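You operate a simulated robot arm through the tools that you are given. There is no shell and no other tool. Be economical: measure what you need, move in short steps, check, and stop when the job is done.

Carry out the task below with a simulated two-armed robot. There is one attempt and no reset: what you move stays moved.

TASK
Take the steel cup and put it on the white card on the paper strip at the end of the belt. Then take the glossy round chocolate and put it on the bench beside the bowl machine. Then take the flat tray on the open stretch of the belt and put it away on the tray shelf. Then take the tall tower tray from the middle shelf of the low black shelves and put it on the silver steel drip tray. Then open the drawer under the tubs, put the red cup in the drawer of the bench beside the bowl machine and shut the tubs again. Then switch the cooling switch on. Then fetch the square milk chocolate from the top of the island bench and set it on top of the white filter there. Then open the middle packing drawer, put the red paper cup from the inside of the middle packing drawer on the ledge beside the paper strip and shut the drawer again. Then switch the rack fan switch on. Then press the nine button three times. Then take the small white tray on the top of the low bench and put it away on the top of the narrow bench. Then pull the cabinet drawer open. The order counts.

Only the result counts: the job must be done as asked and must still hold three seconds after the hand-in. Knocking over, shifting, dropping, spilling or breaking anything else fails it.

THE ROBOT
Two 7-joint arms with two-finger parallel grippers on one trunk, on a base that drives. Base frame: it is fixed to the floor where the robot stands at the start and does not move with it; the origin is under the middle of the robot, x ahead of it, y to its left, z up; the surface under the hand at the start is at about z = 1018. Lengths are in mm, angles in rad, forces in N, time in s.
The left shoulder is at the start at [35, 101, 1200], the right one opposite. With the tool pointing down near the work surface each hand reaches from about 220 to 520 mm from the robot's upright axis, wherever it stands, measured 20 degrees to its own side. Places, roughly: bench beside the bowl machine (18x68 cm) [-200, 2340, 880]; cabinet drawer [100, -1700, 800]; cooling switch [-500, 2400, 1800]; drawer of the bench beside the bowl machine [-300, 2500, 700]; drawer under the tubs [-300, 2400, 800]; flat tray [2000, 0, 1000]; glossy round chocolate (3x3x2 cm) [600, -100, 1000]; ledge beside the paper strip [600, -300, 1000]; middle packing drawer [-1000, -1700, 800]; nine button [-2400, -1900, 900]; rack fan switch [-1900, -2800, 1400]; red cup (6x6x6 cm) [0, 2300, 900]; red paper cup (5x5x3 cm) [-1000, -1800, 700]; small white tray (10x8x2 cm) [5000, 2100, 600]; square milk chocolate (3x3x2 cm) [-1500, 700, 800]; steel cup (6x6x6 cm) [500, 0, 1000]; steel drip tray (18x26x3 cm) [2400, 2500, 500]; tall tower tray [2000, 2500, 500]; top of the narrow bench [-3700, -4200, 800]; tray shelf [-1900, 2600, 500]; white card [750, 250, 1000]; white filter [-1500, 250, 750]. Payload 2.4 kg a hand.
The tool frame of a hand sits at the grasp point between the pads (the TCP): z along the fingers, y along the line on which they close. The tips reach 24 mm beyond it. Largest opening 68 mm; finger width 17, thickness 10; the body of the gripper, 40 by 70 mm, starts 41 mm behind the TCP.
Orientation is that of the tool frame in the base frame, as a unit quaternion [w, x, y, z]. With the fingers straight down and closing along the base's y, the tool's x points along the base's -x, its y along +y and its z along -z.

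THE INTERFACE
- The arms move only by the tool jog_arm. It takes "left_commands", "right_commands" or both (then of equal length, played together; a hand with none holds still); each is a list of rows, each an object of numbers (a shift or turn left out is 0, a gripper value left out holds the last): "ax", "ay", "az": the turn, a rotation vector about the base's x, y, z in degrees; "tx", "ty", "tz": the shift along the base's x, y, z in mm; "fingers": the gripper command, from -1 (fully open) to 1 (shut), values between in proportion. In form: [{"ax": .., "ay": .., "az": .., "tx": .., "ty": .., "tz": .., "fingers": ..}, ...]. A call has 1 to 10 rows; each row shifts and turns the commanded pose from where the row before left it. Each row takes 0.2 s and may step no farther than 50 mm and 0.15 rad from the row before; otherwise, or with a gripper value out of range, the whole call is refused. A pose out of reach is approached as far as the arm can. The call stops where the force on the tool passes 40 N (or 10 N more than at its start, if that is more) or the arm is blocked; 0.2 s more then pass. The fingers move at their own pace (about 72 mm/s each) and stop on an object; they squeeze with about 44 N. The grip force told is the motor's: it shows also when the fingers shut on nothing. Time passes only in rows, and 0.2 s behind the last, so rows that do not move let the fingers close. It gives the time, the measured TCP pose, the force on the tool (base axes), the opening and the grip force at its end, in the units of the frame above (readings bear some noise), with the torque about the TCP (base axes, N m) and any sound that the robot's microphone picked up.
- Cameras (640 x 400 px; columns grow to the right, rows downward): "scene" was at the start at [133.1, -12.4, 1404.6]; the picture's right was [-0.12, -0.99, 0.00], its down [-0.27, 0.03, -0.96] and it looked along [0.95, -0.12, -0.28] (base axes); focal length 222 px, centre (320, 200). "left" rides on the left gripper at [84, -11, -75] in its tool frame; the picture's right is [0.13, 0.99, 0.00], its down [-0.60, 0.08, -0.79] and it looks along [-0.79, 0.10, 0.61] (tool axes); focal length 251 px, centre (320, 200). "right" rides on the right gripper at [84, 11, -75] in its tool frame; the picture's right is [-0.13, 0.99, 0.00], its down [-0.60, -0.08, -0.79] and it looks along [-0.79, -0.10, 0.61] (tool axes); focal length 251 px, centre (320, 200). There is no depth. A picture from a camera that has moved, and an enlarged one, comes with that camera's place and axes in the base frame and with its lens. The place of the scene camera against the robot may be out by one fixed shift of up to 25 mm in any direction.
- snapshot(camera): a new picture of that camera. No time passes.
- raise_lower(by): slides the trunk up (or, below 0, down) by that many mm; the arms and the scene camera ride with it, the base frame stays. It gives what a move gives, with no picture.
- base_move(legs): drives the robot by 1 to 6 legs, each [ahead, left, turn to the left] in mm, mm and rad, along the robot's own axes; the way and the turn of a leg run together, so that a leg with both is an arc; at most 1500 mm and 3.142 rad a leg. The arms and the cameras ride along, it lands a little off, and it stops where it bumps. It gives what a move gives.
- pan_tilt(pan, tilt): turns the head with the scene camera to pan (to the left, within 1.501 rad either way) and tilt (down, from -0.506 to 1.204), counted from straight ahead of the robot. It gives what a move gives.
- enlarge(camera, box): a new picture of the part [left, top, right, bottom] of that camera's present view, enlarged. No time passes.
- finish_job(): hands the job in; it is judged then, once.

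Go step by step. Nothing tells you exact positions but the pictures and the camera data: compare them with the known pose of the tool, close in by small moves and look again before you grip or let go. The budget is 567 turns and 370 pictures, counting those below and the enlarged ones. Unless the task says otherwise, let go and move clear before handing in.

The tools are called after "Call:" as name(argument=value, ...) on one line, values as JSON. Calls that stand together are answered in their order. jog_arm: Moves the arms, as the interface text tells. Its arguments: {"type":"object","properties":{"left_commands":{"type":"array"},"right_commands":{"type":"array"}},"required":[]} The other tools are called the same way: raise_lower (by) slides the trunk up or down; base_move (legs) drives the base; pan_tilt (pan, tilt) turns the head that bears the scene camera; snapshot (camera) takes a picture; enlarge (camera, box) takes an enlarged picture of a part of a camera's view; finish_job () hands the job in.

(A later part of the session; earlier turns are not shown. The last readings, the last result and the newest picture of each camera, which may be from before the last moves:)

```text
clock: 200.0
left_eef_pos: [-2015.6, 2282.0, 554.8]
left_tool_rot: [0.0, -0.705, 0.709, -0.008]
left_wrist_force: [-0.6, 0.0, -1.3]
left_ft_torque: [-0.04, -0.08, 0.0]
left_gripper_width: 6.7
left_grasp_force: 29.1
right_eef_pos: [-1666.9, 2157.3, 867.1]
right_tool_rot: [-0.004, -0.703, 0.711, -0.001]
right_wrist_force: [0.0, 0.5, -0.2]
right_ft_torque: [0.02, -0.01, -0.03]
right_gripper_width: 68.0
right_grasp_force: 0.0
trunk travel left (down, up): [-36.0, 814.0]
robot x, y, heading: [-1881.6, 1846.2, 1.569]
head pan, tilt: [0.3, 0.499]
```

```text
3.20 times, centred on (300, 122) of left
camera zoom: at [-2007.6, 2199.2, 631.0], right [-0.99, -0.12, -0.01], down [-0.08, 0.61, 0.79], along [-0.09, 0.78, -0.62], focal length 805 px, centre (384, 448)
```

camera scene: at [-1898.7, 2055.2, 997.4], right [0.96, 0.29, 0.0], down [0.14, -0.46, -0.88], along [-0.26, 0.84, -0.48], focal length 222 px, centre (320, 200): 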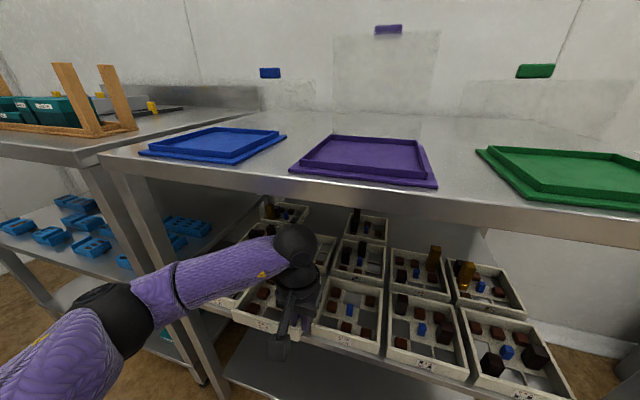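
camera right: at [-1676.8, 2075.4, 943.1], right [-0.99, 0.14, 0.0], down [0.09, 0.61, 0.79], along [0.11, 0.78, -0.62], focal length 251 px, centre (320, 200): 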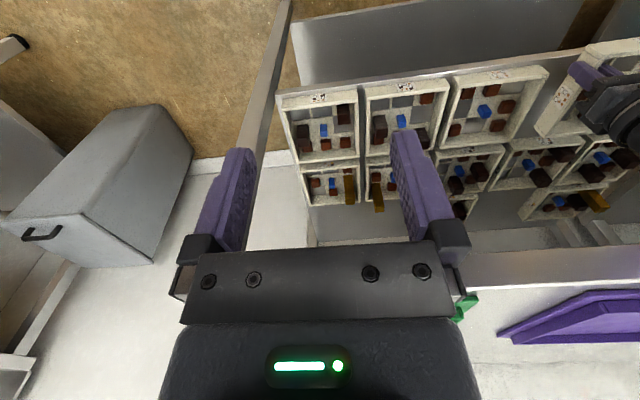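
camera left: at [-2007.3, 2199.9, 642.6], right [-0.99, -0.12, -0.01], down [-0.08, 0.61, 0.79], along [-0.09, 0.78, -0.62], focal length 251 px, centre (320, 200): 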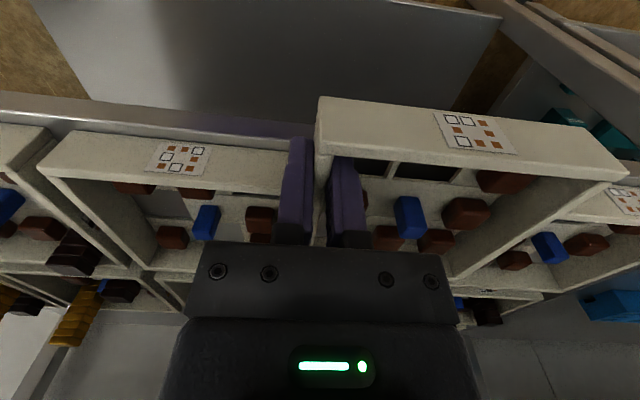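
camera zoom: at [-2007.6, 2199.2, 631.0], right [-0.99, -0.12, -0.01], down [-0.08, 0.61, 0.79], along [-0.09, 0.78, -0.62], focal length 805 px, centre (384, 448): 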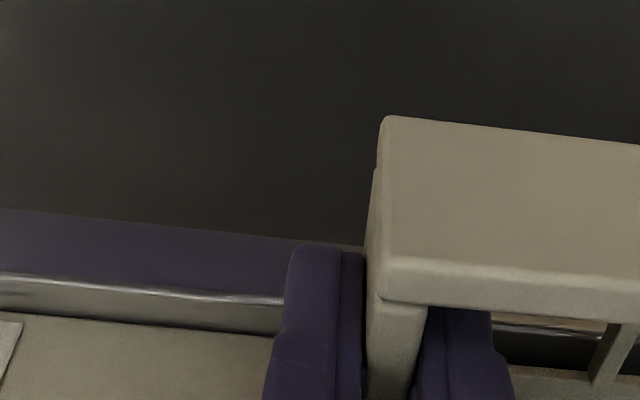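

Call:
jog_arm(left_commands=[{"tz": -2}, {"tz": -1.5}, {}])

Call:
jog_arm(left_commands=[{"tz": -1.5}, {"tz": -1.5}, {}])

Call:
jog_arm(left_commands=[{"tz": -1.5}, {"tz": -1.5}, {}])

```text
clock: 200.8
left_eef_pos: [-2016.7, 2281.9, 552.6]
left_tool_rot: [0.001, -0.706, 0.709, -0.007]
left_wrist_force: [1.4, 0.6, 0.9]
left_ft_torque: [0.26, 0.29, -0.04]
left_gripper_width: 6.7
left_grasp_force: 29.4
right_eef_pos: [-1666.9, 2156.3, 867.1]
right_tool_rot: [-0.004, -0.704, 0.71, -0.001]
right_wrist_force: [-0.2, 0.0, 0.0]
right_ft_torque: [0.0, 0.01, -0.02]
right_gripper_width: 67.8
right_grasp_force: 0.0
trunk travel left (down, up): [-36.0, 814.0]
robot x, y, heading: [-1882.3, 1848.6, 1.564]
head pan, tilt: [0.3, 0.499]
```

```text
clock: 201.6
left_eef_pos: [-2016.4, 2281.1, 549.5]
left_tool_rot: [0.001, -0.706, 0.709, -0.007]
left_wrist_force: [1.6, -0.8, 11.9]
left_ft_torque: [0.41, 0.35, -0.03]
left_gripper_width: 6.6
left_grasp_force: 29.1
right_eef_pos: [-1665.8, 2156.7, 868.2]
right_tool_rot: [-0.005, -0.703, 0.711, -0.001]
right_wrist_force: [1.4, -1.0, -0.1]
right_ft_torque: [-0.03, -0.03, 0.01]
right_gripper_width: 67.9
right_grasp_force: 0.1
trunk travel left (down, up): [-36.0, 814.0]
robot x, y, heading: [-1883.9, 1848.4, 1.567]
head pan, tilt: [0.3, 0.499]
```

```text
clock: 202.4
left_eef_pos: [-2016.1, 2281.5, 546.7]
left_tool_rot: [0.001, -0.706, 0.708, -0.006]
left_wrist_force: [-5.9, -0.1, 23.1]
left_ft_torque: [0.36, 0.4, -0.01]
left_gripper_width: 6.7
left_grasp_force: 29.0
right_eef_pos: [-1666.7, 2156.0, 867.8]
right_tool_rot: [-0.004, -0.704, 0.71, 0.0]
right_wrist_force: [0.5, 0.7, 0.1]
right_ft_torque: [0.01, 0.02, 0.0]
right_gripper_width: 67.9
right_grasp_force: 0.0
trunk travel left (down, up): [-36.0, 814.0]
robot x, y, heading: [-1883.3, 1839.3, 1.568]
head pan, tilt: [0.3, 0.499]
```

The tray is on the shelf. I relieve pressure, open slightly and look.

Call:
jog_arm(left_commands=[{"tz": 2}, {"fingers": 0.5}, {}, {}])

Call:
snapshot(camera="left")

Call:
snapshot(camera="right")

```text
clock: 203.4
left_eef_pos: [-2015.6, 2281.7, 548.7]
left_tool_rot: [0.0, -0.705, 0.709, -0.008]
left_wrist_force: [-0.2, 0.2, -0.7]
left_ft_torque: [0.03, 0.04, 0.02]
left_gripper_width: 17.1
left_grasp_force: 0.1
right_eef_pos: [-1665.8, 2158.2, 866.4]
right_tool_rot: [-0.004, -0.704, 0.711, -0.001]
right_wrist_force: [-0.7, 0.2, -0.1]
right_ft_torque: [-0.02, 0.03, 0.02]
right_gripper_width: 67.9
right_grasp_force: 0.0
trunk travel left (down, up): [-36.0, 814.0]
robot x, y, heading: [-1883.5, 1847.8, 1.563]
head pan, tilt: [0.3, 0.499]
```

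```text
284 pictures are left
camera left: at [-2007.8, 2199.6, 623.9], right [-0.99, -0.12, -0.01], down [-0.08, 0.61, 0.79], along [-0.09, 0.78, -0.62], focal length 251 px, centre (320, 200)
```

left: 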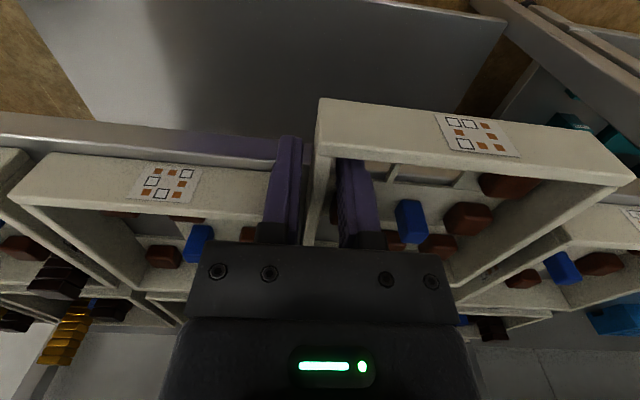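

```text
283 pictures are left
camera right: at [-1676.7, 2075.3, 943.0], right [-0.99, 0.14, 0.0], down [0.09, 0.61, 0.79], along [0.11, 0.78, -0.62], focal length 251 px, centre (320, 200)
```

right: 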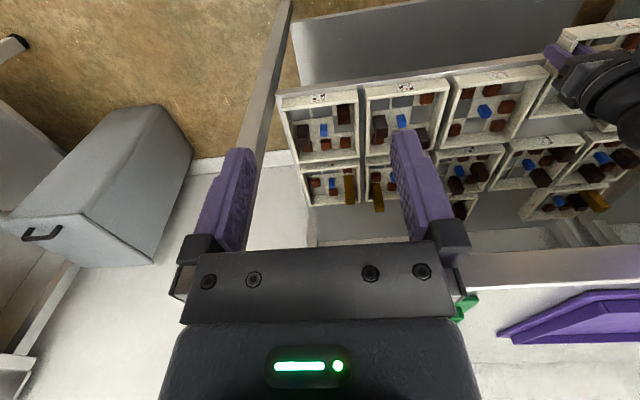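

Released. I lift straight up and withdraw, then look.

Call:
jog_arm(left_commands=[{"tz": 20}, {"tz": 30}, {"ty": -30}, {"ty": -40}, {"ty": -45}, {}])

Call:
snapshot(camera="left")

Call:
snapshot(camera="scene")

```text
clock: 204.8
left_eef_pos: [-2016.2, 2168.9, 598.6]
left_tool_rot: [0.0, -0.706, 0.709, -0.007]
left_wrist_force: [-0.2, -0.7, 0.3]
left_ft_torque: [0.01, 0.02, 0.0]
left_gripper_width: 17.2
left_grasp_force: 0.1
right_eef_pos: [-1667.0, 2157.1, 867.9]
right_tool_rot: [-0.004, -0.704, 0.711, -0.001]
right_wrist_force: [0.0, -0.5, -1.0]
right_ft_torque: [0.01, -0.01, -0.02]
right_gripper_width: 68.1
right_grasp_force: 0.0
trunk travel left (down, up): [-36.0, 814.0]
robot x, y, heading: [-1882.5, 1850.7, 1.566]
head pan, tilt: [0.3, 0.499]
```

```text
282 pictures are left
camera left: at [-2007.3, 2085.3, 674.0], right [-0.99, -0.12, -0.01], down [-0.08, 0.61, 0.79], along [-0.09, 0.78, -0.62], focal length 251 px, centre (320, 200)
```

left: 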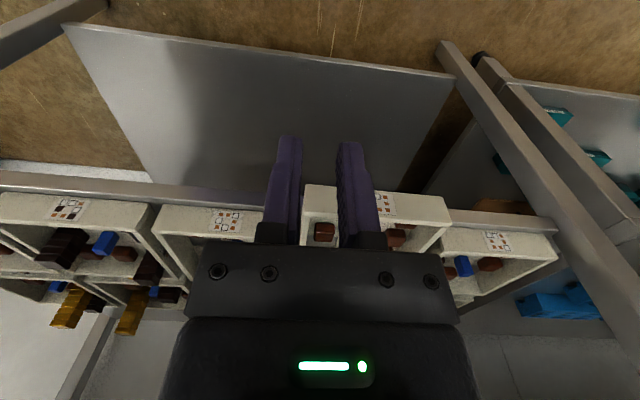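

```text
281 pictures are left
camera scene: at [-1898.7, 2055.0, 997.4], right [0.96, 0.29, 0.0], down [0.14, -0.46, -0.88], along [-0.26, 0.84, -0.48], focal length 222 px, centre (320, 200)
```

scene: 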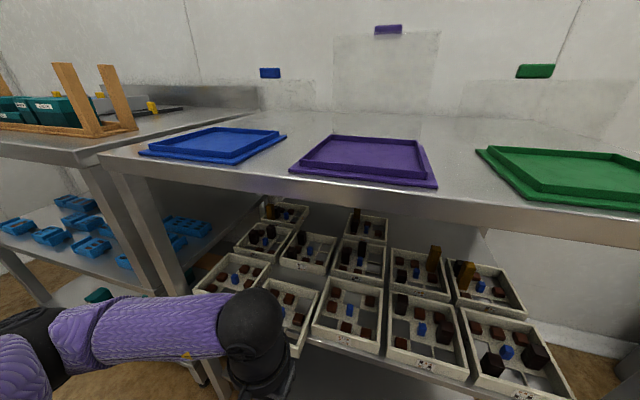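

Now I push its front in to line up with the others, using closed fingers at the middle of the front wall.

Call:
jog_arm(left_commands=[{"tx": -30, "fingers": 1}, {"tx": -30, "tz": -20}, {"tz": -26}, {"ty": 30}, {"ty": 30}, {"ty": 15}, {"ty": 10}, {}])

Call:
snapshot(camera="left")

```text
clock: 206.6
left_eef_pos: [-2076.2, 2251.9, 551.2]
left_tool_rot: [0.001, -0.705, 0.709, -0.007]
left_wrist_force: [-0.5, 0.1, 1.4]
left_ft_torque: [-0.01, 0.01, 0.02]
left_gripper_width: 0.0
left_grasp_force: 23.3
right_eef_pos: [-1667.6, 2157.1, 867.8]
right_tool_rot: [-0.004, -0.703, 0.711, -0.002]
right_wrist_force: [-0.5, -0.3, 0.3]
right_ft_torque: [-0.01, 0.01, -0.01]
right_gripper_width: 68.0
right_grasp_force: 0.0
trunk travel left (down, up): [-36.0, 814.0]
robot x, y, heading: [-1883.0, 1842.9, 1.561]
head pan, tilt: [0.3, 0.499]
```

```text
280 pictures are left
camera left: at [-2068.1, 2169.7, 627.0], right [-0.99, -0.12, -0.01], down [-0.08, 0.61, 0.79], along [-0.09, 0.78, -0.62], focal length 251 px, centre (320, 200)
```

left: 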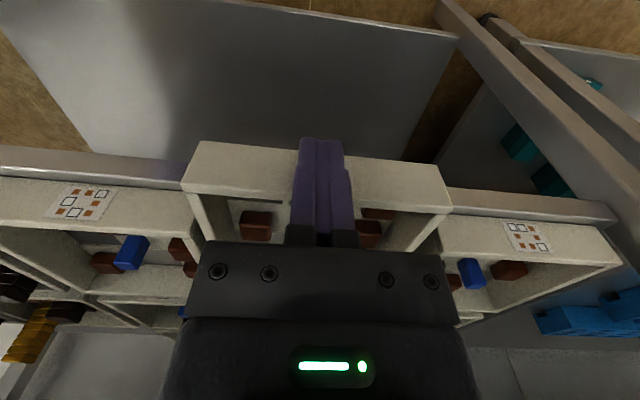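

Call:
jog_arm(left_commands=[{"ty": 6}, {"ty": 6}, {"ty": 6}, {"ty": 6}, {"ty": 6}, {}])

Call:
snapshot(camera="left")

```text
clock: 208.0
left_eef_pos: [-2075.9, 2282.9, 552.6]
left_tool_rot: [0.0, -0.705, 0.709, -0.007]
left_wrist_force: [-1.0, -0.9, -1.2]
left_ft_torque: [0.02, -0.01, -0.01]
left_gripper_width: 0.0
left_grasp_force: 23.5
right_eef_pos: [-1666.9, 2158.0, 867.5]
right_tool_rot: [-0.004, -0.703, 0.711, -0.001]
right_wrist_force: [1.3, -0.1, 0.2]
right_ft_torque: [-0.01, 0.0, -0.02]
right_gripper_width: 67.8
right_grasp_force: 0.2
trunk travel left (down, up): [-36.0, 814.0]
robot x, y, heading: [-1878.6, 1843.6, 1.56]
head pan, tilt: [0.3, 0.499]
```

```text
279 pictures are left
camera left: at [-2067.1, 2200.0, 627.8], right [-0.99, -0.12, -0.01], down [-0.08, 0.61, 0.79], along [-0.09, 0.78, -0.62], focal length 251 px, centre (320, 200)
```

left: 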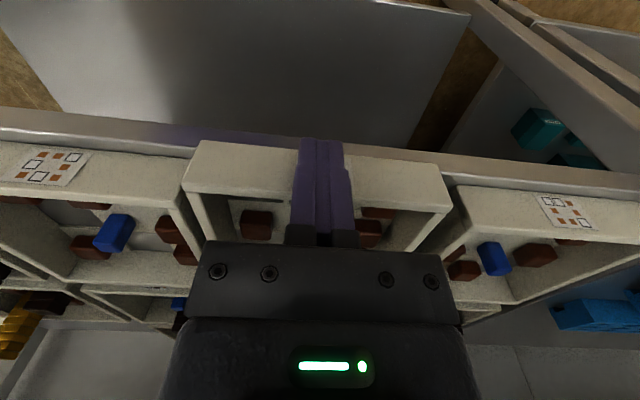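

Call:
jog_arm(left_commands=[{"ty": 6}, {"ty": 6}, {}])

Call:
snapshot(camera="left")

Call:
jog_arm(left_commands=[{"ty": -30}, {"ty": -40}, {"ty": -45}, {"tz": 30}, {"tz": 40}, {"tz": 45}, {"tz": 45}, {}])

Call:
snapshot(camera="scene")

```text
clock: 208.4
left_eef_pos: [-2074.7, 2283.5, 551.0]
left_tool_rot: [-0.004, -0.704, 0.71, -0.013]
left_wrist_force: [2.6, -17.3, 8.0]
left_ft_torque: [0.09, 0.01, 0.04]
left_gripper_width: 0.0
left_grasp_force: 23.8
right_eef_pos: [-1667.1, 2156.9, 867.8]
right_tool_rot: [-0.003, -0.704, 0.71, -0.001]
right_wrist_force: [-0.2, 0.3, -0.7]
right_ft_torque: [-0.01, -0.01, 0.03]
right_gripper_width: 68.2
right_grasp_force: 0.1
trunk travel left (down, up): [-36.0, 814.0]
robot x, y, heading: [-1885.9, 1839.0, 1.572]
head pan, tilt: [0.3, 0.499]
stopped in row 2 (left hand): the force on the tool passed its limit at 48 N (the readings are from after the stop); the commanded pose is now the measured one
```

```text
278 pictures are left
camera left: at [-2067.3, 2201.4, 628.5], right [-0.99, -0.12, -0.01], down [-0.08, 0.62, 0.78], along [-0.09, 0.77, -0.63], focal length 251 px, centre (320, 200)
```

left: 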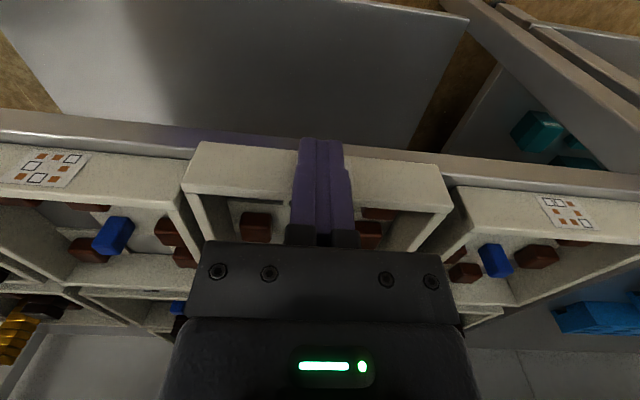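

```text
clock: 210.2
left_eef_pos: [-2076.4, 2169.6, 713.7]
left_tool_rot: [-0.005, -0.705, 0.709, -0.013]
left_wrist_force: [0.3, -1.5, 0.3]
left_ft_torque: [0.03, 0.02, 0.0]
left_gripper_width: 0.0
left_grasp_force: 23.4
right_eef_pos: [-1666.6, 2157.6, 867.6]
right_tool_rot: [-0.003, -0.704, 0.71, -0.001]
right_wrist_force: [0.5, -0.3, 0.2]
right_ft_torque: [-0.02, -0.01, -0.01]
right_gripper_width: 68.0
right_grasp_force: 0.1
trunk travel left (down, up): [-36.0, 814.0]
robot x, y, heading: [-1884.4, 1844.9, 1.566]
head pan, tilt: [0.3, 0.499]
```

```text
277 pictures are left
camera scene: at [-1898.9, 2054.4, 997.4], right [0.96, 0.29, 0.0], down [0.14, -0.46, -0.88], along [-0.26, 0.84, -0.48], focal length 222 px, centre (320, 200)
```

scene: 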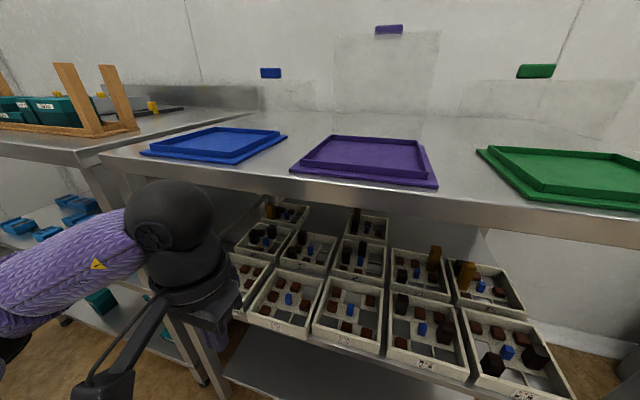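

The tray is in the slot; I check it closely.

Call:
enlarge(camera="scene", box=[220, 190, 420, 370])

```text
2.22 times, centred on (320, 280) of scene
camera zoom: at [-1898.9, 2054.4, 997.4], right [0.96, 0.29, 0.0], down [0.14, -0.46, -0.88], along [-0.26, 0.84, -0.48], focal length 494 px, centre (320, 22)
```

zoom: 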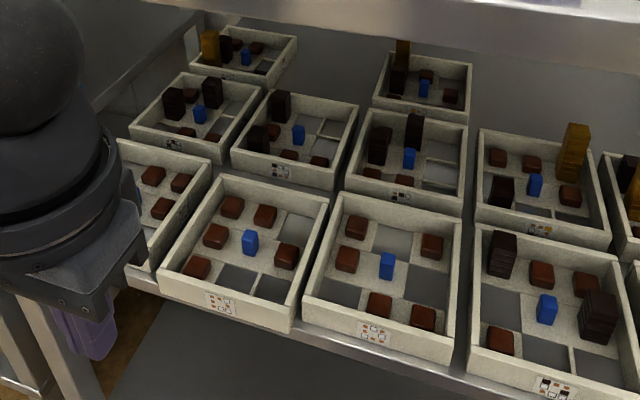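

The tray sits well. Next the tower tray: I back off and drive east to the low black shelves.

Call:
base_move(legs=[[-430, 0, 0], [0, -1400, 0], [0, -1400, 0], [0, -1050, 0]])

Call:
pan_tilt(pan=0, tilt=0.4)

Call:
snapshot(camera="scene")

```text
clock: 231.1
left_eef_pos: [1814.1, 1683.6, 712.6]
left_tool_rot: [-0.005, -0.69, 0.723, -0.012]
left_wrist_force: [0.3, -0.1, 0.8]
left_ft_torque: [0.06, 0.0, 0.01]
left_gripper_width: 0.0
left_grasp_force: 23.2
right_eef_pos: [2222.3, 1653.5, 868.2]
right_tool_rot: [-0.003, -0.69, 0.724, -0.002]
right_wrist_force: [-0.2, 0.2, -0.6]
right_ft_torque: [0.03, -0.01, 0.03]
right_gripper_width: 67.9
right_grasp_force: 0.1
trunk travel left (down, up): [-36.0, 814.0]
robot x, y, heading: [1995.0, 1348.5, 1.531]
head pan, tilt: [0.3, 0.499]
```

```text
clock: 231.9
left_eef_pos: [1812.7, 1682.1, 712.8]
left_tool_rot: [-0.005, -0.69, 0.723, -0.012]
left_wrist_force: [-1.0, -0.3, -0.5]
left_ft_torque: [-0.01, 0.01, -0.01]
left_gripper_width: 0.1
left_grasp_force: 23.7
right_eef_pos: [2221.2, 1654.6, 867.1]
right_tool_rot: [-0.004, -0.69, 0.724, -0.001]
right_wrist_force: [-0.5, 0.1, 0.5]
right_ft_torque: [0.03, 0.0, -0.01]
right_gripper_width: 67.8
right_grasp_force: 0.1
trunk travel left (down, up): [-36.0, 814.0]
robot x, y, heading: [1993.1, 1349.5, 1.531]
head pan, tilt: [0.0, 0.4]
```

```text
275 pictures are left
camera scene: at [2013.3, 1565.9, 1006.5], right [1.0, -0.04, 0.0], down [-0.02, -0.39, -0.92], along [0.04, 0.92, -0.39], focal length 222 px, centre (320, 200)
```

scene: 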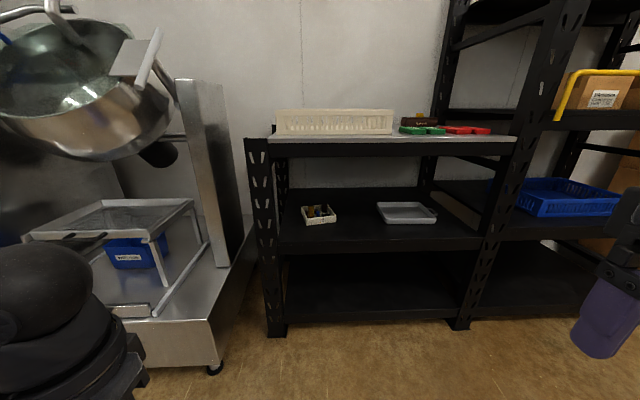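

Call:
enlarge(camera="scene", box=[240, 120, 520, 295])

```text
2.29 times, centred on (380, 208) of scene
camera zoom: at [2013.3, 1565.9, 1006.5], right [1.0, -0.04, 0.0], down [-0.02, -0.39, -0.92], along [0.04, 0.92, -0.39], focal length 508 px, centre (183, 183)
```

zoom: 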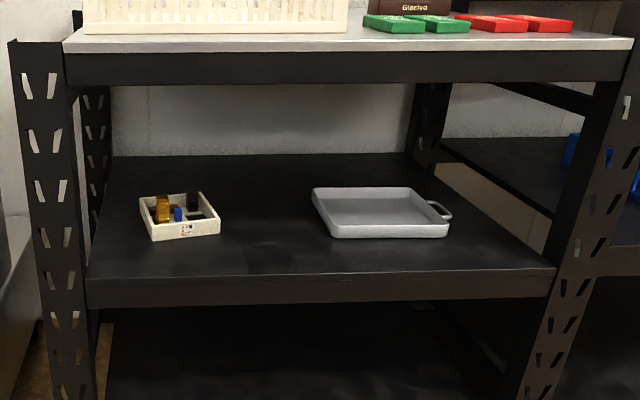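

The tower tray is near (2042,2330) and the drip tray near (2380,2350). I drive closer for a detailed look.

Call:
base_move(legs=[[300, -170, 0.04]])

Call:
jog_arm(left_commands=[{"tz": 30, "fingers": -1}, {"tz": 30}, {"tz": 30}, {}])

Call:
snapshot(camera="left")

Call:
snapshot(camera="scene")

```text
clock: 234.2
left_eef_pos: [1979.0, 1979.2, 712.3]
left_tool_rot: [-0.005, -0.704, 0.71, -0.012]
left_wrist_force: [0.2, 0.2, 0.4]
left_ft_torque: [0.0, 0.02, 0.01]
left_gripper_width: 0.0
left_grasp_force: 23.7
right_eef_pos: [2389.1, 1964.3, 868.6]
right_tool_rot: [-0.004, -0.704, 0.71, -0.001]
right_wrist_force: [-0.3, -0.8, -0.4]
right_ft_torque: [0.0, -0.01, 0.0]
right_gripper_width: 67.9
right_grasp_force: 0.0
trunk travel left (down, up): [-36.0, 814.0]
robot x, y, heading: [2173.6, 1655.0, 1.573]
head pan, tilt: [0.0, 0.4]
```

```text
clock: 235.2
left_eef_pos: [1979.2, 1977.3, 804.0]
left_tool_rot: [-0.005, -0.705, 0.709, -0.012]
left_wrist_force: [-0.2, 0.4, 0.0]
left_ft_torque: [-0.02, -0.01, 0.0]
left_gripper_width: 68.1
left_grasp_force: 0.0
right_eef_pos: [2389.2, 1966.2, 866.8]
right_tool_rot: [-0.003, -0.704, 0.71, -0.002]
right_wrist_force: [-0.7, -0.5, -0.4]
right_ft_torque: [0.01, -0.03, -0.01]
right_gripper_width: 68.1
right_grasp_force: 0.1
trunk travel left (down, up): [-36.0, 814.0]
robot x, y, heading: [2172.4, 1649.5, 1.569]
head pan, tilt: [0.0, 0.4]
```

```text
273 pictures are left
camera left: at [1987.3, 1895.5, 879.9], right [-0.99, -0.12, -0.01], down [-0.08, 0.62, 0.78], along [-0.09, 0.77, -0.63], focal length 251 px, centre (320, 200)
```

left: 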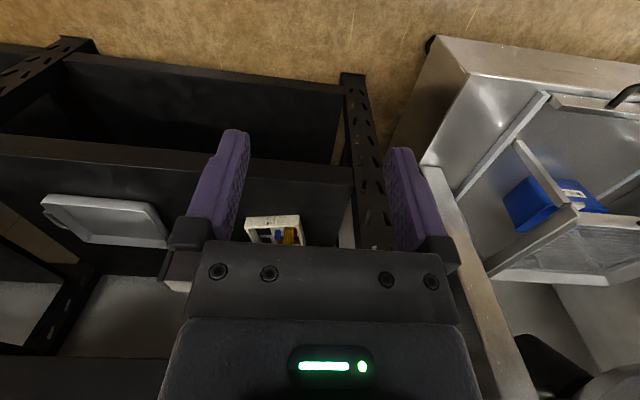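

```text
272 pictures are left
camera scene: at [2183.2, 1869.0, 1006.5], right [1.0, 0.0, 0.0], down [0.0, -0.39, -0.92], along [0.0, 0.92, -0.39], focal length 222 px, centre (320, 200)
```

scene: 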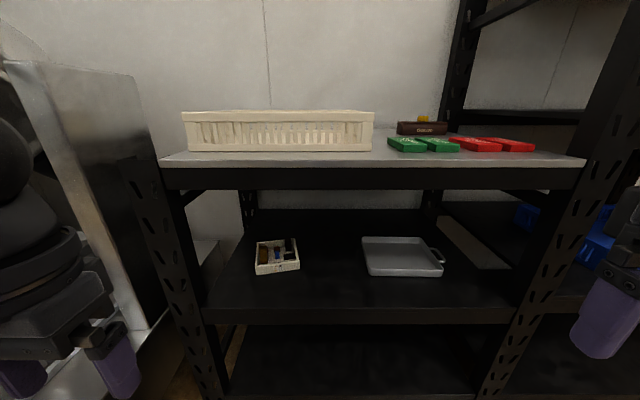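

Call:
enlarge(camera="scene", box=[200, 200, 460, 340])

Call:
enlarge(camera="left", box=[220, 190, 380, 250])

```text
2.46 times, centred on (330, 270) of scene
camera zoom: at [2183.2, 1869.0, 1006.5], right [1.0, 0.0, 0.0], down [0.0, -0.39, -0.92], along [0.0, 0.92, -0.39], focal length 547 px, centre (295, 28)
```

zoom: 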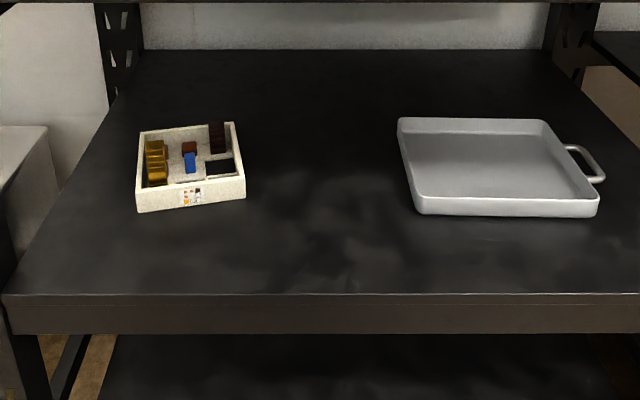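

```text
4.00 times, centred on (300, 220) of left
camera zoom: at [1987.3, 1895.5, 879.9], right [-0.99, -0.12, -0.01], down [-0.08, 0.62, 0.78], along [-0.09, 0.77, -0.63], focal length 1006 px, centre (400, 120)
```

zoom: 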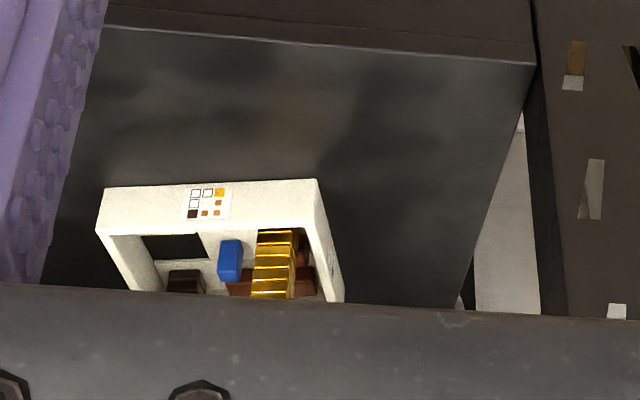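

The tray's +x wall has empty cells beside it, the tray is yawed about 10.7°, centre about (2043,2451), shelf z≈531. I'll enter low with a pitched hand; first pitch it while still outside.

Call:
jog_arm(left_commands=[{"ax": 8.5, "ay": 0.5, "ty": 15}, {"ax": 8.5, "ty": 15}, {"ax": 8.5, "ty": 15}, {"ax": 8.5, "ty": 20}, {"ax": 8.5, "ty": 20}, {"ax": 8.5, "ty": 20}, {}], right_commands=[{"tz": 20}, {"tz": 20, "ty": -10}, {"ty": -10}, {"ty": -10}, {"ty": -10}, {}, {}])

Call:
jog_arm(left_commands=[{"az": 5.5, "fingers": -0.1}, {"az": 5.2}, {}])

Call:
snapshot(camera="left")

Call:
snapshot(camera="scene")

```text
clock: 236.8
left_eef_pos: [1977.5, 2082.4, 801.8]
left_tool_rot: [0.297, -0.638, 0.645, 0.297]
left_wrist_force: [0.3, -0.6, 0.6]
left_ft_torque: [-0.02, 0.0, -0.01]
left_gripper_width: 67.8
left_grasp_force: 0.0
right_eef_pos: [2367.8, 1937.9, 881.2]
right_tool_rot: [-0.004, -0.705, 0.71, -0.001]
right_wrist_force: [-0.2, -0.8, -0.6]
right_ft_torque: [-0.01, -0.04, 0.0]
right_gripper_width: 68.0
right_grasp_force: 0.1
right hand out of reach, approached as far as the arm can: row 1, 2, 4
trunk travel left (down, up): [-36.0, 814.0]
robot x, y, heading: [2170.1, 1651.4, 1.571]
head pan, tilt: [0.0, 0.4]
```

```text
clock: 237.6
left_eef_pos: [1977.5, 2083.0, 802.6]
left_tool_rot: [-0.267, 0.697, -0.582, -0.324]
left_wrist_force: [-0.1, -0.6, 0.6]
left_ft_torque: [-0.01, 0.01, 0.01]
left_gripper_width: 37.6
left_grasp_force: 0.0
right_eef_pos: [2367.2, 1938.4, 881.9]
right_tool_rot: [-0.004, -0.704, 0.71, -0.002]
right_wrist_force: [0.2, -0.6, 0.4]
right_ft_torque: [0.01, 0.02, -0.01]
right_gripper_width: 67.8
right_grasp_force: 0.0
trunk travel left (down, up): [-36.0, 814.0]
robot x, y, heading: [2177.5, 1655.0, 1.568]
head pan, tilt: [0.0, 0.4]
```

```text
269 pictures are left
camera left: at [2008.1, 1975.9, 786.5], right [-0.96, -0.26, -0.09], down [-0.03, -0.22, 0.97], along [-0.28, 0.94, 0.21], focal length 251 px, centre (320, 200)
```

left: 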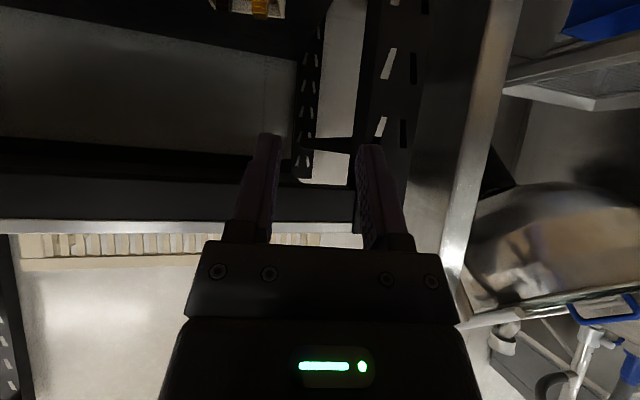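

```text
268 pictures are left
camera scene: at [2183.2, 1869.0, 1006.5], right [1.0, 0.0, 0.0], down [0.0, -0.39, -0.92], along [0.0, 0.92, -0.39], focal length 222 px, centre (320, 200)
```

scene: 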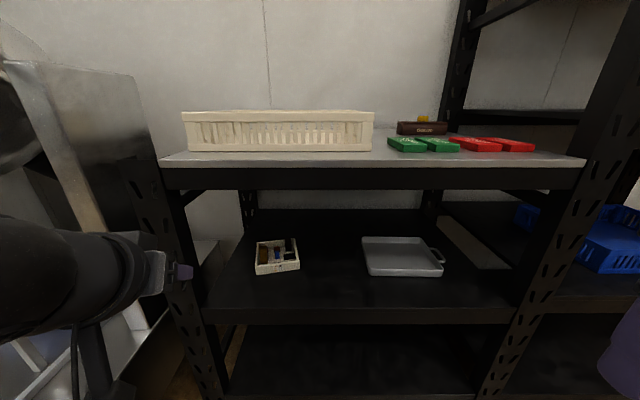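

With this pitch the camera hangs too low; I reduce the pitch to 20° and lower the trunk, then line up the base.

Call:
jog_arm(left_commands=[{"ax": -7.4, "ay": -1.4}, {"ax": -7.4, "ay": -1.4}, {"ax": -7.4, "ay": -1.4}, {"ax": -7.4, "ay": -1.4}, {}])

Call:
raise_lower(by=-34)

Call:
base_move(legs=[[50, -60, 0]])

Call:
jog_arm(left_commands=[{"tz": -35}, {"tz": -40}, {"tz": -40}, {"tz": -40}, {}])

Call:
snapshot(camera="left")

```text
clock: 238.8
left_eef_pos: [1979.0, 2083.7, 802.3]
left_tool_rot: [-0.108, 0.756, -0.633, -0.13]
left_wrist_force: [0.2, 0.0, -0.8]
left_ft_torque: [-0.03, -0.03, -0.02]
left_gripper_width: 37.4
left_grasp_force: 0.1
right_eef_pos: [2367.4, 1938.2, 882.2]
right_tool_rot: [-0.004, -0.704, 0.71, -0.001]
right_wrist_force: [0.4, 0.4, 1.0]
right_ft_torque: [-0.01, 0.02, 0.01]
right_gripper_width: 67.9
right_grasp_force: 0.2
trunk travel left (down, up): [-36.0, 814.0]
robot x, y, heading: [2173.7, 1650.6, 1.567]
head pan, tilt: [0.0, 0.4]
```

```text
clock: 239.6
left_eef_pos: [1978.3, 2083.5, 769.3]
left_tool_rot: [-0.108, 0.757, -0.632, -0.129]
left_wrist_force: [0.4, -0.5, 0.4]
left_ft_torque: [0.02, -0.05, 0.01]
left_gripper_width: 37.3
left_grasp_force: 0.0
right_eef_pos: [2367.5, 1950.1, 839.2]
right_tool_rot: [-0.019, -0.704, 0.71, -0.016]
right_wrist_force: [0.0, 0.2, 0.0]
right_ft_torque: [-0.01, 0.03, -0.02]
right_gripper_width: 67.8
right_grasp_force: 0.1
trunk travel left (down, up): [-2.0, 848.0]
robot x, y, heading: [2173.4, 1652.8, 1.57]
head pan, tilt: [0.0, 0.4]
```

```text
clock: 240.6
left_eef_pos: [2039.8, 2133.6, 767.9]
left_tool_rot: [-0.108, 0.756, -0.632, -0.129]
left_wrist_force: [0.4, -0.1, 0.5]
left_ft_torque: [0.02, 0.0, 0.02]
left_gripper_width: 37.2
left_grasp_force: 0.0
right_eef_pos: [2429.1, 1999.1, 839.0]
right_tool_rot: [-0.018, -0.704, 0.71, -0.016]
right_wrist_force: [0.5, 0.0, -1.0]
right_ft_torque: [-0.03, 0.0, -0.01]
right_gripper_width: 68.1
right_grasp_force: 0.1
trunk travel left (down, up): [-2.0, 848.0]
robot x, y, heading: [2232.8, 1704.8, 1.57]
head pan, tilt: [0.0, 0.4]
```

```text
clock: 241.8
left_eef_pos: [2040.1, 2134.1, 615.3]
left_tool_rot: [-0.107, 0.756, -0.632, -0.131]
left_wrist_force: [0.5, -1.0, 0.7]
left_ft_torque: [0.02, 0.01, 0.02]
left_gripper_width: 37.3
left_grasp_force: 0.1
right_eef_pos: [2428.8, 1999.4, 840.8]
right_tool_rot: [-0.019, -0.703, 0.71, -0.016]
right_wrist_force: [-0.1, -0.6, 0.0]
right_ft_torque: [0.01, 0.02, -0.01]
right_gripper_width: 68.0
right_grasp_force: 0.0
trunk travel left (down, up): [-2.0, 848.0]
robot x, y, heading: [2230.0, 1703.0, 1.565]
head pan, tilt: [0.0, 0.4]
```

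```text
267 pictures are left
camera left: at [2068.8, 2033.2, 656.7], right [-0.95, -0.3, -0.04], down [-0.13, 0.29, 0.95], along [-0.27, 0.91, -0.31], focal length 251 px, centre (320, 200)
```

left: 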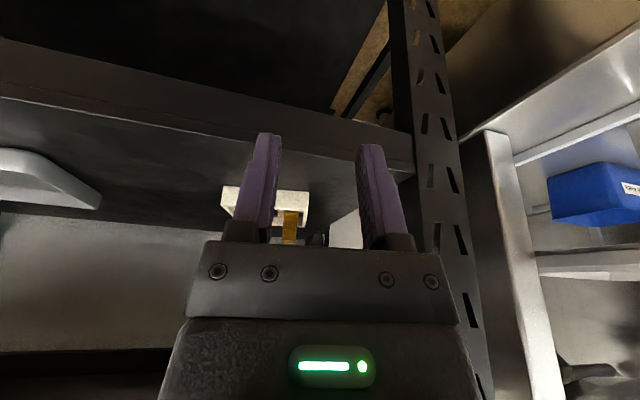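

I shift right to the line of the +x wall and drive partly in, then look again.

Call:
jog_arm(left_commands=[{"tx": 33}, {"tx": 34}, {}])

Call:
base_move(legs=[[170, 0, 0]])

Call:
snapshot(camera="left")

Call:
snapshot(camera="scene")

```text
clock: 242.6
left_eef_pos: [2107.4, 2133.4, 615.1]
left_tool_rot: [-0.108, 0.756, -0.632, -0.13]
left_wrist_force: [-0.6, -0.7, -0.2]
left_ft_torque: [-0.03, -0.01, -0.02]
left_gripper_width: 36.9
left_grasp_force: 0.1
right_eef_pos: [2429.0, 2000.0, 840.0]
right_tool_rot: [-0.019, -0.703, 0.711, -0.016]
right_wrist_force: [0.2, 0.0, -0.1]
right_ft_torque: [0.01, 0.0, 0.0]
right_gripper_width: 67.6
right_grasp_force: 0.1
trunk travel left (down, up): [-2.0, 848.0]
robot x, y, heading: [2230.7, 1705.8, 1.564]
head pan, tilt: [0.0, 0.4]
```

```text
clock: 244.1
left_eef_pos: [2108.2, 2299.7, 615.0]
left_tool_rot: [-0.109, 0.756, -0.632, -0.131]
left_wrist_force: [0.4, 0.2, 0.0]
left_ft_torque: [-0.04, -0.02, -0.03]
left_gripper_width: 37.4
left_grasp_force: 0.0
right_eef_pos: [2429.3, 2167.2, 839.6]
right_tool_rot: [-0.019, -0.704, 0.71, -0.017]
right_wrist_force: [0.1, -0.3, 0.3]
right_ft_torque: [0.0, -0.01, 0.0]
right_gripper_width: 67.8
right_grasp_force: 0.0
trunk travel left (down, up): [-2.0, 848.0]
robot x, y, heading: [2233.7, 1869.5, 1.567]
head pan, tilt: [0.0, 0.4]
```

```text
266 pictures are left
camera left: at [2135.4, 2199.6, 656.7], right [-0.95, -0.3, -0.04], down [-0.13, 0.29, 0.95], along [-0.27, 0.91, -0.31], focal length 251 px, centre (320, 200)
```

left: 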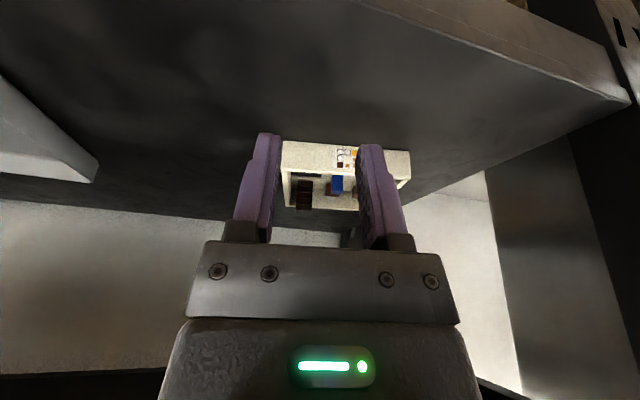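

```text
265 pictures are left
camera scene: at [2244.3, 2099.0, 970.7], right [1.0, 0.0, 0.0], down [0.0, -0.39, -0.92], along [0.0, 0.92, -0.39], focal length 222 px, centre (320, 200)
```

scene: 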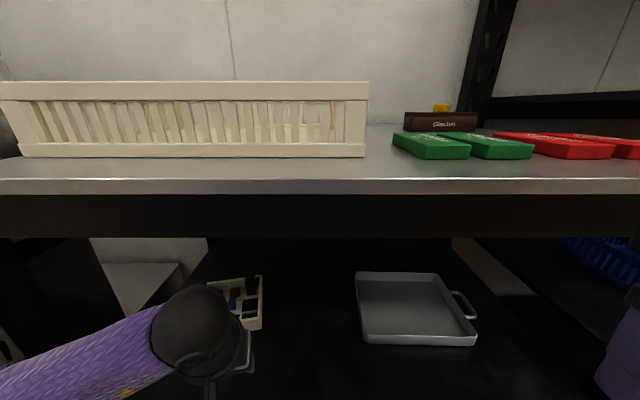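

Call:
enlarge(camera="left", box=[250, 120, 430, 232])

Call:
enlarge(camera="scene", box=[180, 240, 340, 340])

```text
3.56 times, centred on (340, 176) of left
camera zoom: at [2135.4, 2199.6, 656.7], right [-0.95, -0.3, -0.04], down [-0.13, 0.29, 0.95], along [-0.27, 0.91, -0.31], focal length 894 px, centre (249, 285)
```

zoom: 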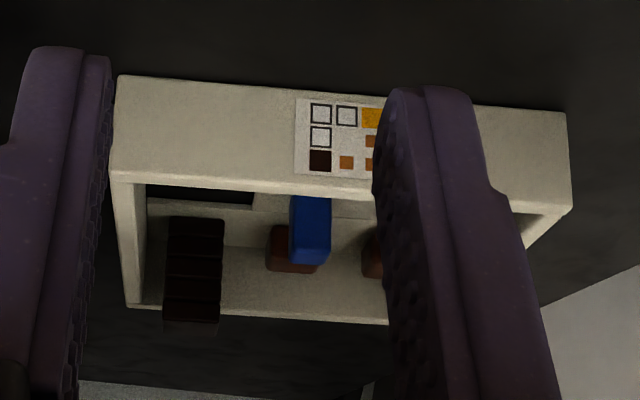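

```text
4.00 times, centred on (260, 290) of scene
camera zoom: at [2244.3, 2099.0, 970.7], right [1.0, 0.0, 0.0], down [0.0, -0.39, -0.92], along [0.0, 0.92, -0.39], focal length 889 px, centre (560, -160)
```

zoom: 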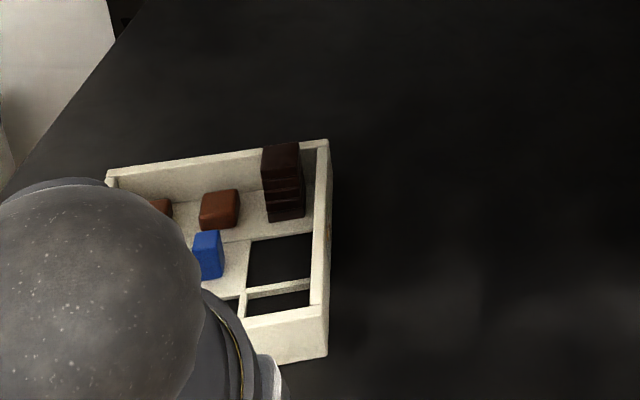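

Refined: the +x front corner is at about (2110,2426), yaw ≈12.9°. I drive 80 mm closer, adjust yaw and look again.

Call:
base_move(legs=[[80, 0, 0]])

Call:
jog_arm(left_commands=[{"az": 2, "tx": -6, "ty": 15}, {"tx": -6, "ty": 15}, {"ty": 15}, {}])

Call:
snapshot(camera="left")

Call:
snapshot(camera="scene")

```text
clock: 245.2
left_eef_pos: [2108.9, 2372.9, 614.5]
left_tool_rot: [-0.109, 0.756, -0.632, -0.13]
left_wrist_force: [0.0, 0.7, 0.3]
left_ft_torque: [-0.05, 0.01, -0.03]
left_gripper_width: 37.4
left_grasp_force: 0.1
right_eef_pos: [2428.9, 2237.2, 840.0]
right_tool_rot: [-0.02, -0.707, 0.707, -0.021]
right_wrist_force: [0.3, -8.2, -0.9]
right_ft_torque: [0.46, 0.02, -0.11]
right_gripper_width: 67.7
right_grasp_force: 0.0
trunk travel left (down, up): [-2.0, 848.0]
robot x, y, heading: [2232.3, 1941.7, 1.57]
head pan, tilt: [0.0, 0.4]
stopped in leg 1: the force on the tool passed its limit at 82 N (the readings are from after the stop); the commanded pose is now the measured one
```

```text
clock: 246.2
left_eef_pos: [2098.3, 2418.0, 614.2]
left_tool_rot: [-0.106, 0.767, -0.619, -0.134]
left_wrist_force: [-0.6, -0.9, 0.2]
left_ft_torque: [0.01, -0.01, -0.03]
left_gripper_width: 37.1
left_grasp_force: 0.1
right_eef_pos: [2429.1, 2236.0, 840.7]
right_tool_rot: [0.019, 0.707, -0.707, 0.022]
right_wrist_force: [0.5, -11.3, 1.1]
right_ft_torque: [0.66, 0.08, -0.04]
right_gripper_width: 67.9
right_grasp_force: 0.0
trunk travel left (down, up): [-2.0, 848.0]
robot x, y, heading: [2230.4, 1943.9, 1.564]
head pan, tilt: [0.0, 0.4]
```

```text
262 pictures are left
camera left: at [2129.2, 2319.0, 656.7], right [-0.94, -0.33, -0.04], down [-0.14, 0.28, 0.95], along [-0.3, 0.9, -0.31], focal length 251 px, centre (320, 200)
```

left: 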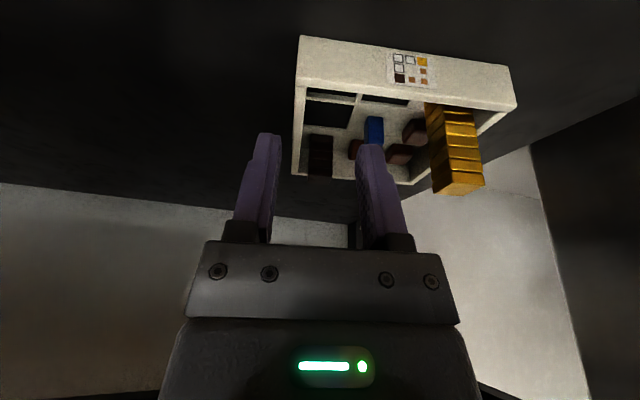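

```text
261 pictures are left
camera scene: at [2245.0, 2171.4, 971.0], right [1.0, 0.0, 0.0], down [0.0, -0.39, -0.92], along [0.0, 0.92, -0.39], focal length 222 px, centre (320, 200)
```

scene: 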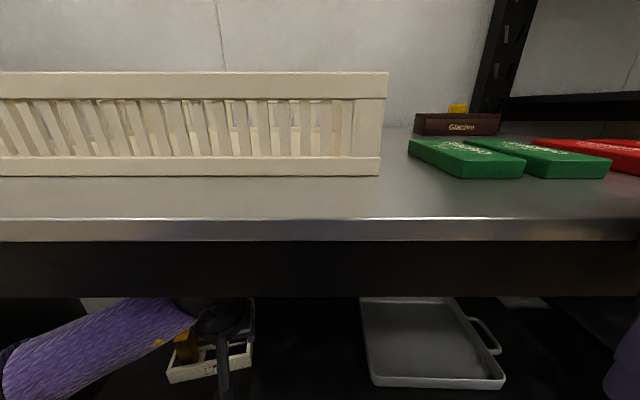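

The right hand had bumped the upper shelf's front beam; I pull it back. The tray's +x wall runs from (2108,2439) to (2079,2567), rim z≈548. I move over it.

Call:
jog_arm(right_commands=[{"ty": -15}, {"ty": -20}, {"ty": -15}, {}], left_commands=[{"tx": -1, "ty": 21}, {"tx": -1, "ty": 21}, {"tx": -1, "ty": 21}, {}])

Call:
snapshot(camera="left")

Call:
snapshot(camera="scene")

```text
clock: 247.2
left_eef_pos: [2094.6, 2482.0, 613.4]
left_tool_rot: [-0.106, 0.767, -0.619, -0.132]
left_wrist_force: [0.3, 0.6, -0.5]
left_ft_torque: [0.0, 0.04, 0.01]
left_gripper_width: 37.4
left_grasp_force: 0.0
right_eef_pos: [2421.4, 2187.9, 832.2]
right_tool_rot: [-0.021, -0.707, 0.707, -0.021]
right_wrist_force: [0.0, 0.1, -0.6]
right_ft_torque: [0.01, 0.02, 0.01]
right_gripper_width: 68.1
right_grasp_force: 0.1
right hand out of reach, approached as far as the arm can: row 1, 3
trunk travel left (down, up): [-2.0, 848.0]
robot x, y, heading: [2235.5, 1943.5, 1.565]
head pan, tilt: [0.0, 0.4]
```

```text
260 pictures are left
camera left: at [2125.0, 2383.5, 656.5], right [-0.94, -0.33, -0.04], down [-0.14, 0.28, 0.95], along [-0.3, 0.9, -0.31], focal length 251 px, centre (320, 200)
```

left: 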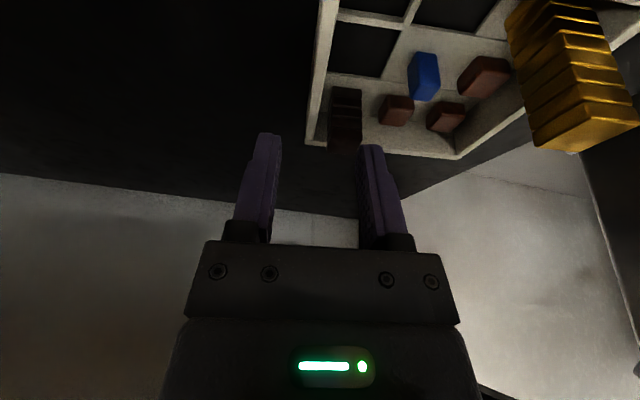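

```text
259 pictures are left
camera scene: at [2244.9, 2172.5, 970.7], right [1.0, 0.0, 0.0], down [0.0, -0.39, -0.92], along [0.0, 0.92, -0.39], focal length 222 px, centre (320, 200)
```

scene: 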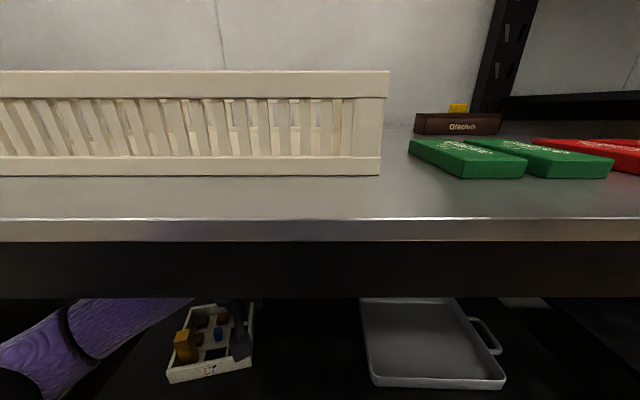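

The mid cell needs the hand about 15 mm nearer; I correct and descend carefully.

Call:
jog_arm(left_commands=[{"tx": 5, "ty": -15}, {"tz": -15}, {"tz": -15}, {}])

Call:
snapshot(camera="left")

```text
clock: 248.2
left_eef_pos: [2097.1, 2466.1, 584.8]
left_tool_rot: [-0.106, 0.768, -0.618, -0.132]
left_wrist_force: [-0.6, -0.7, -1.0]
left_ft_torque: [0.0, 0.01, 0.04]
left_gripper_width: 37.3
left_grasp_force: 0.0
right_eef_pos: [2422.4, 2188.8, 831.4]
right_tool_rot: [0.022, 0.707, -0.707, 0.02]
right_wrist_force: [0.2, 0.0, 0.2]
right_ft_torque: [0.0, 0.0, 0.0]
right_gripper_width: 67.6
right_grasp_force: 0.1
trunk travel left (down, up): [-2.0, 848.0]
robot x, y, heading: [2233.9, 1942.7, 1.561]
head pan, tilt: [0.0, 0.4]
```

```text
258 pictures are left
camera left: at [2129.2, 2367.1, 627.5], right [-0.94, -0.33, -0.04], down [-0.14, 0.28, 0.95], along [-0.3, 0.9, -0.31], focal length 251 px, centre (320, 200)
```

left: 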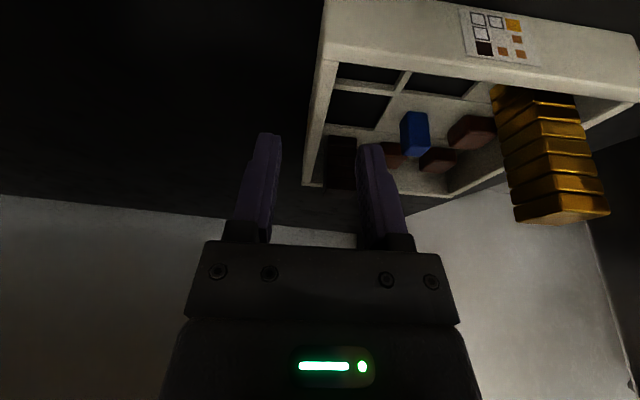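

Call:
jog_arm(left_commands=[{"tx": 2.5, "ty": -4, "tz": -12}, {"tz": -10}, {"tz": -7}, {}])

Call:
snapshot(camera="left")

```text
clock: 249.2
left_eef_pos: [2101.5, 2462.4, 556.0]
left_tool_rot: [-0.105, 0.767, -0.619, -0.132]
left_wrist_force: [-0.3, -0.4, 1.1]
left_ft_torque: [0.01, -0.02, -0.01]
left_gripper_width: 37.5
left_grasp_force: 0.0
right_eef_pos: [2421.6, 2188.2, 832.2]
right_tool_rot: [0.021, 0.707, -0.707, 0.021]
right_wrist_force: [-0.3, 0.3, -0.1]
right_ft_torque: [0.01, 0.03, 0.0]
right_gripper_width: 67.9
right_grasp_force: 0.0
trunk travel left (down, up): [-2.0, 848.0]
robot x, y, heading: [2228.4, 1942.1, 1.568]
head pan, tilt: [0.0, 0.4]
```

```text
257 pictures are left
camera left: at [2132.2, 2363.4, 597.9], right [-0.94, -0.33, -0.04], down [-0.14, 0.28, 0.95], along [-0.3, 0.9, -0.31], focal length 251 px, centre (320, 200)
```

left: 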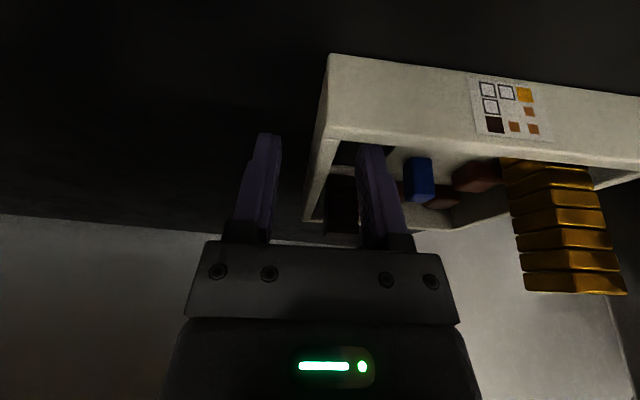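

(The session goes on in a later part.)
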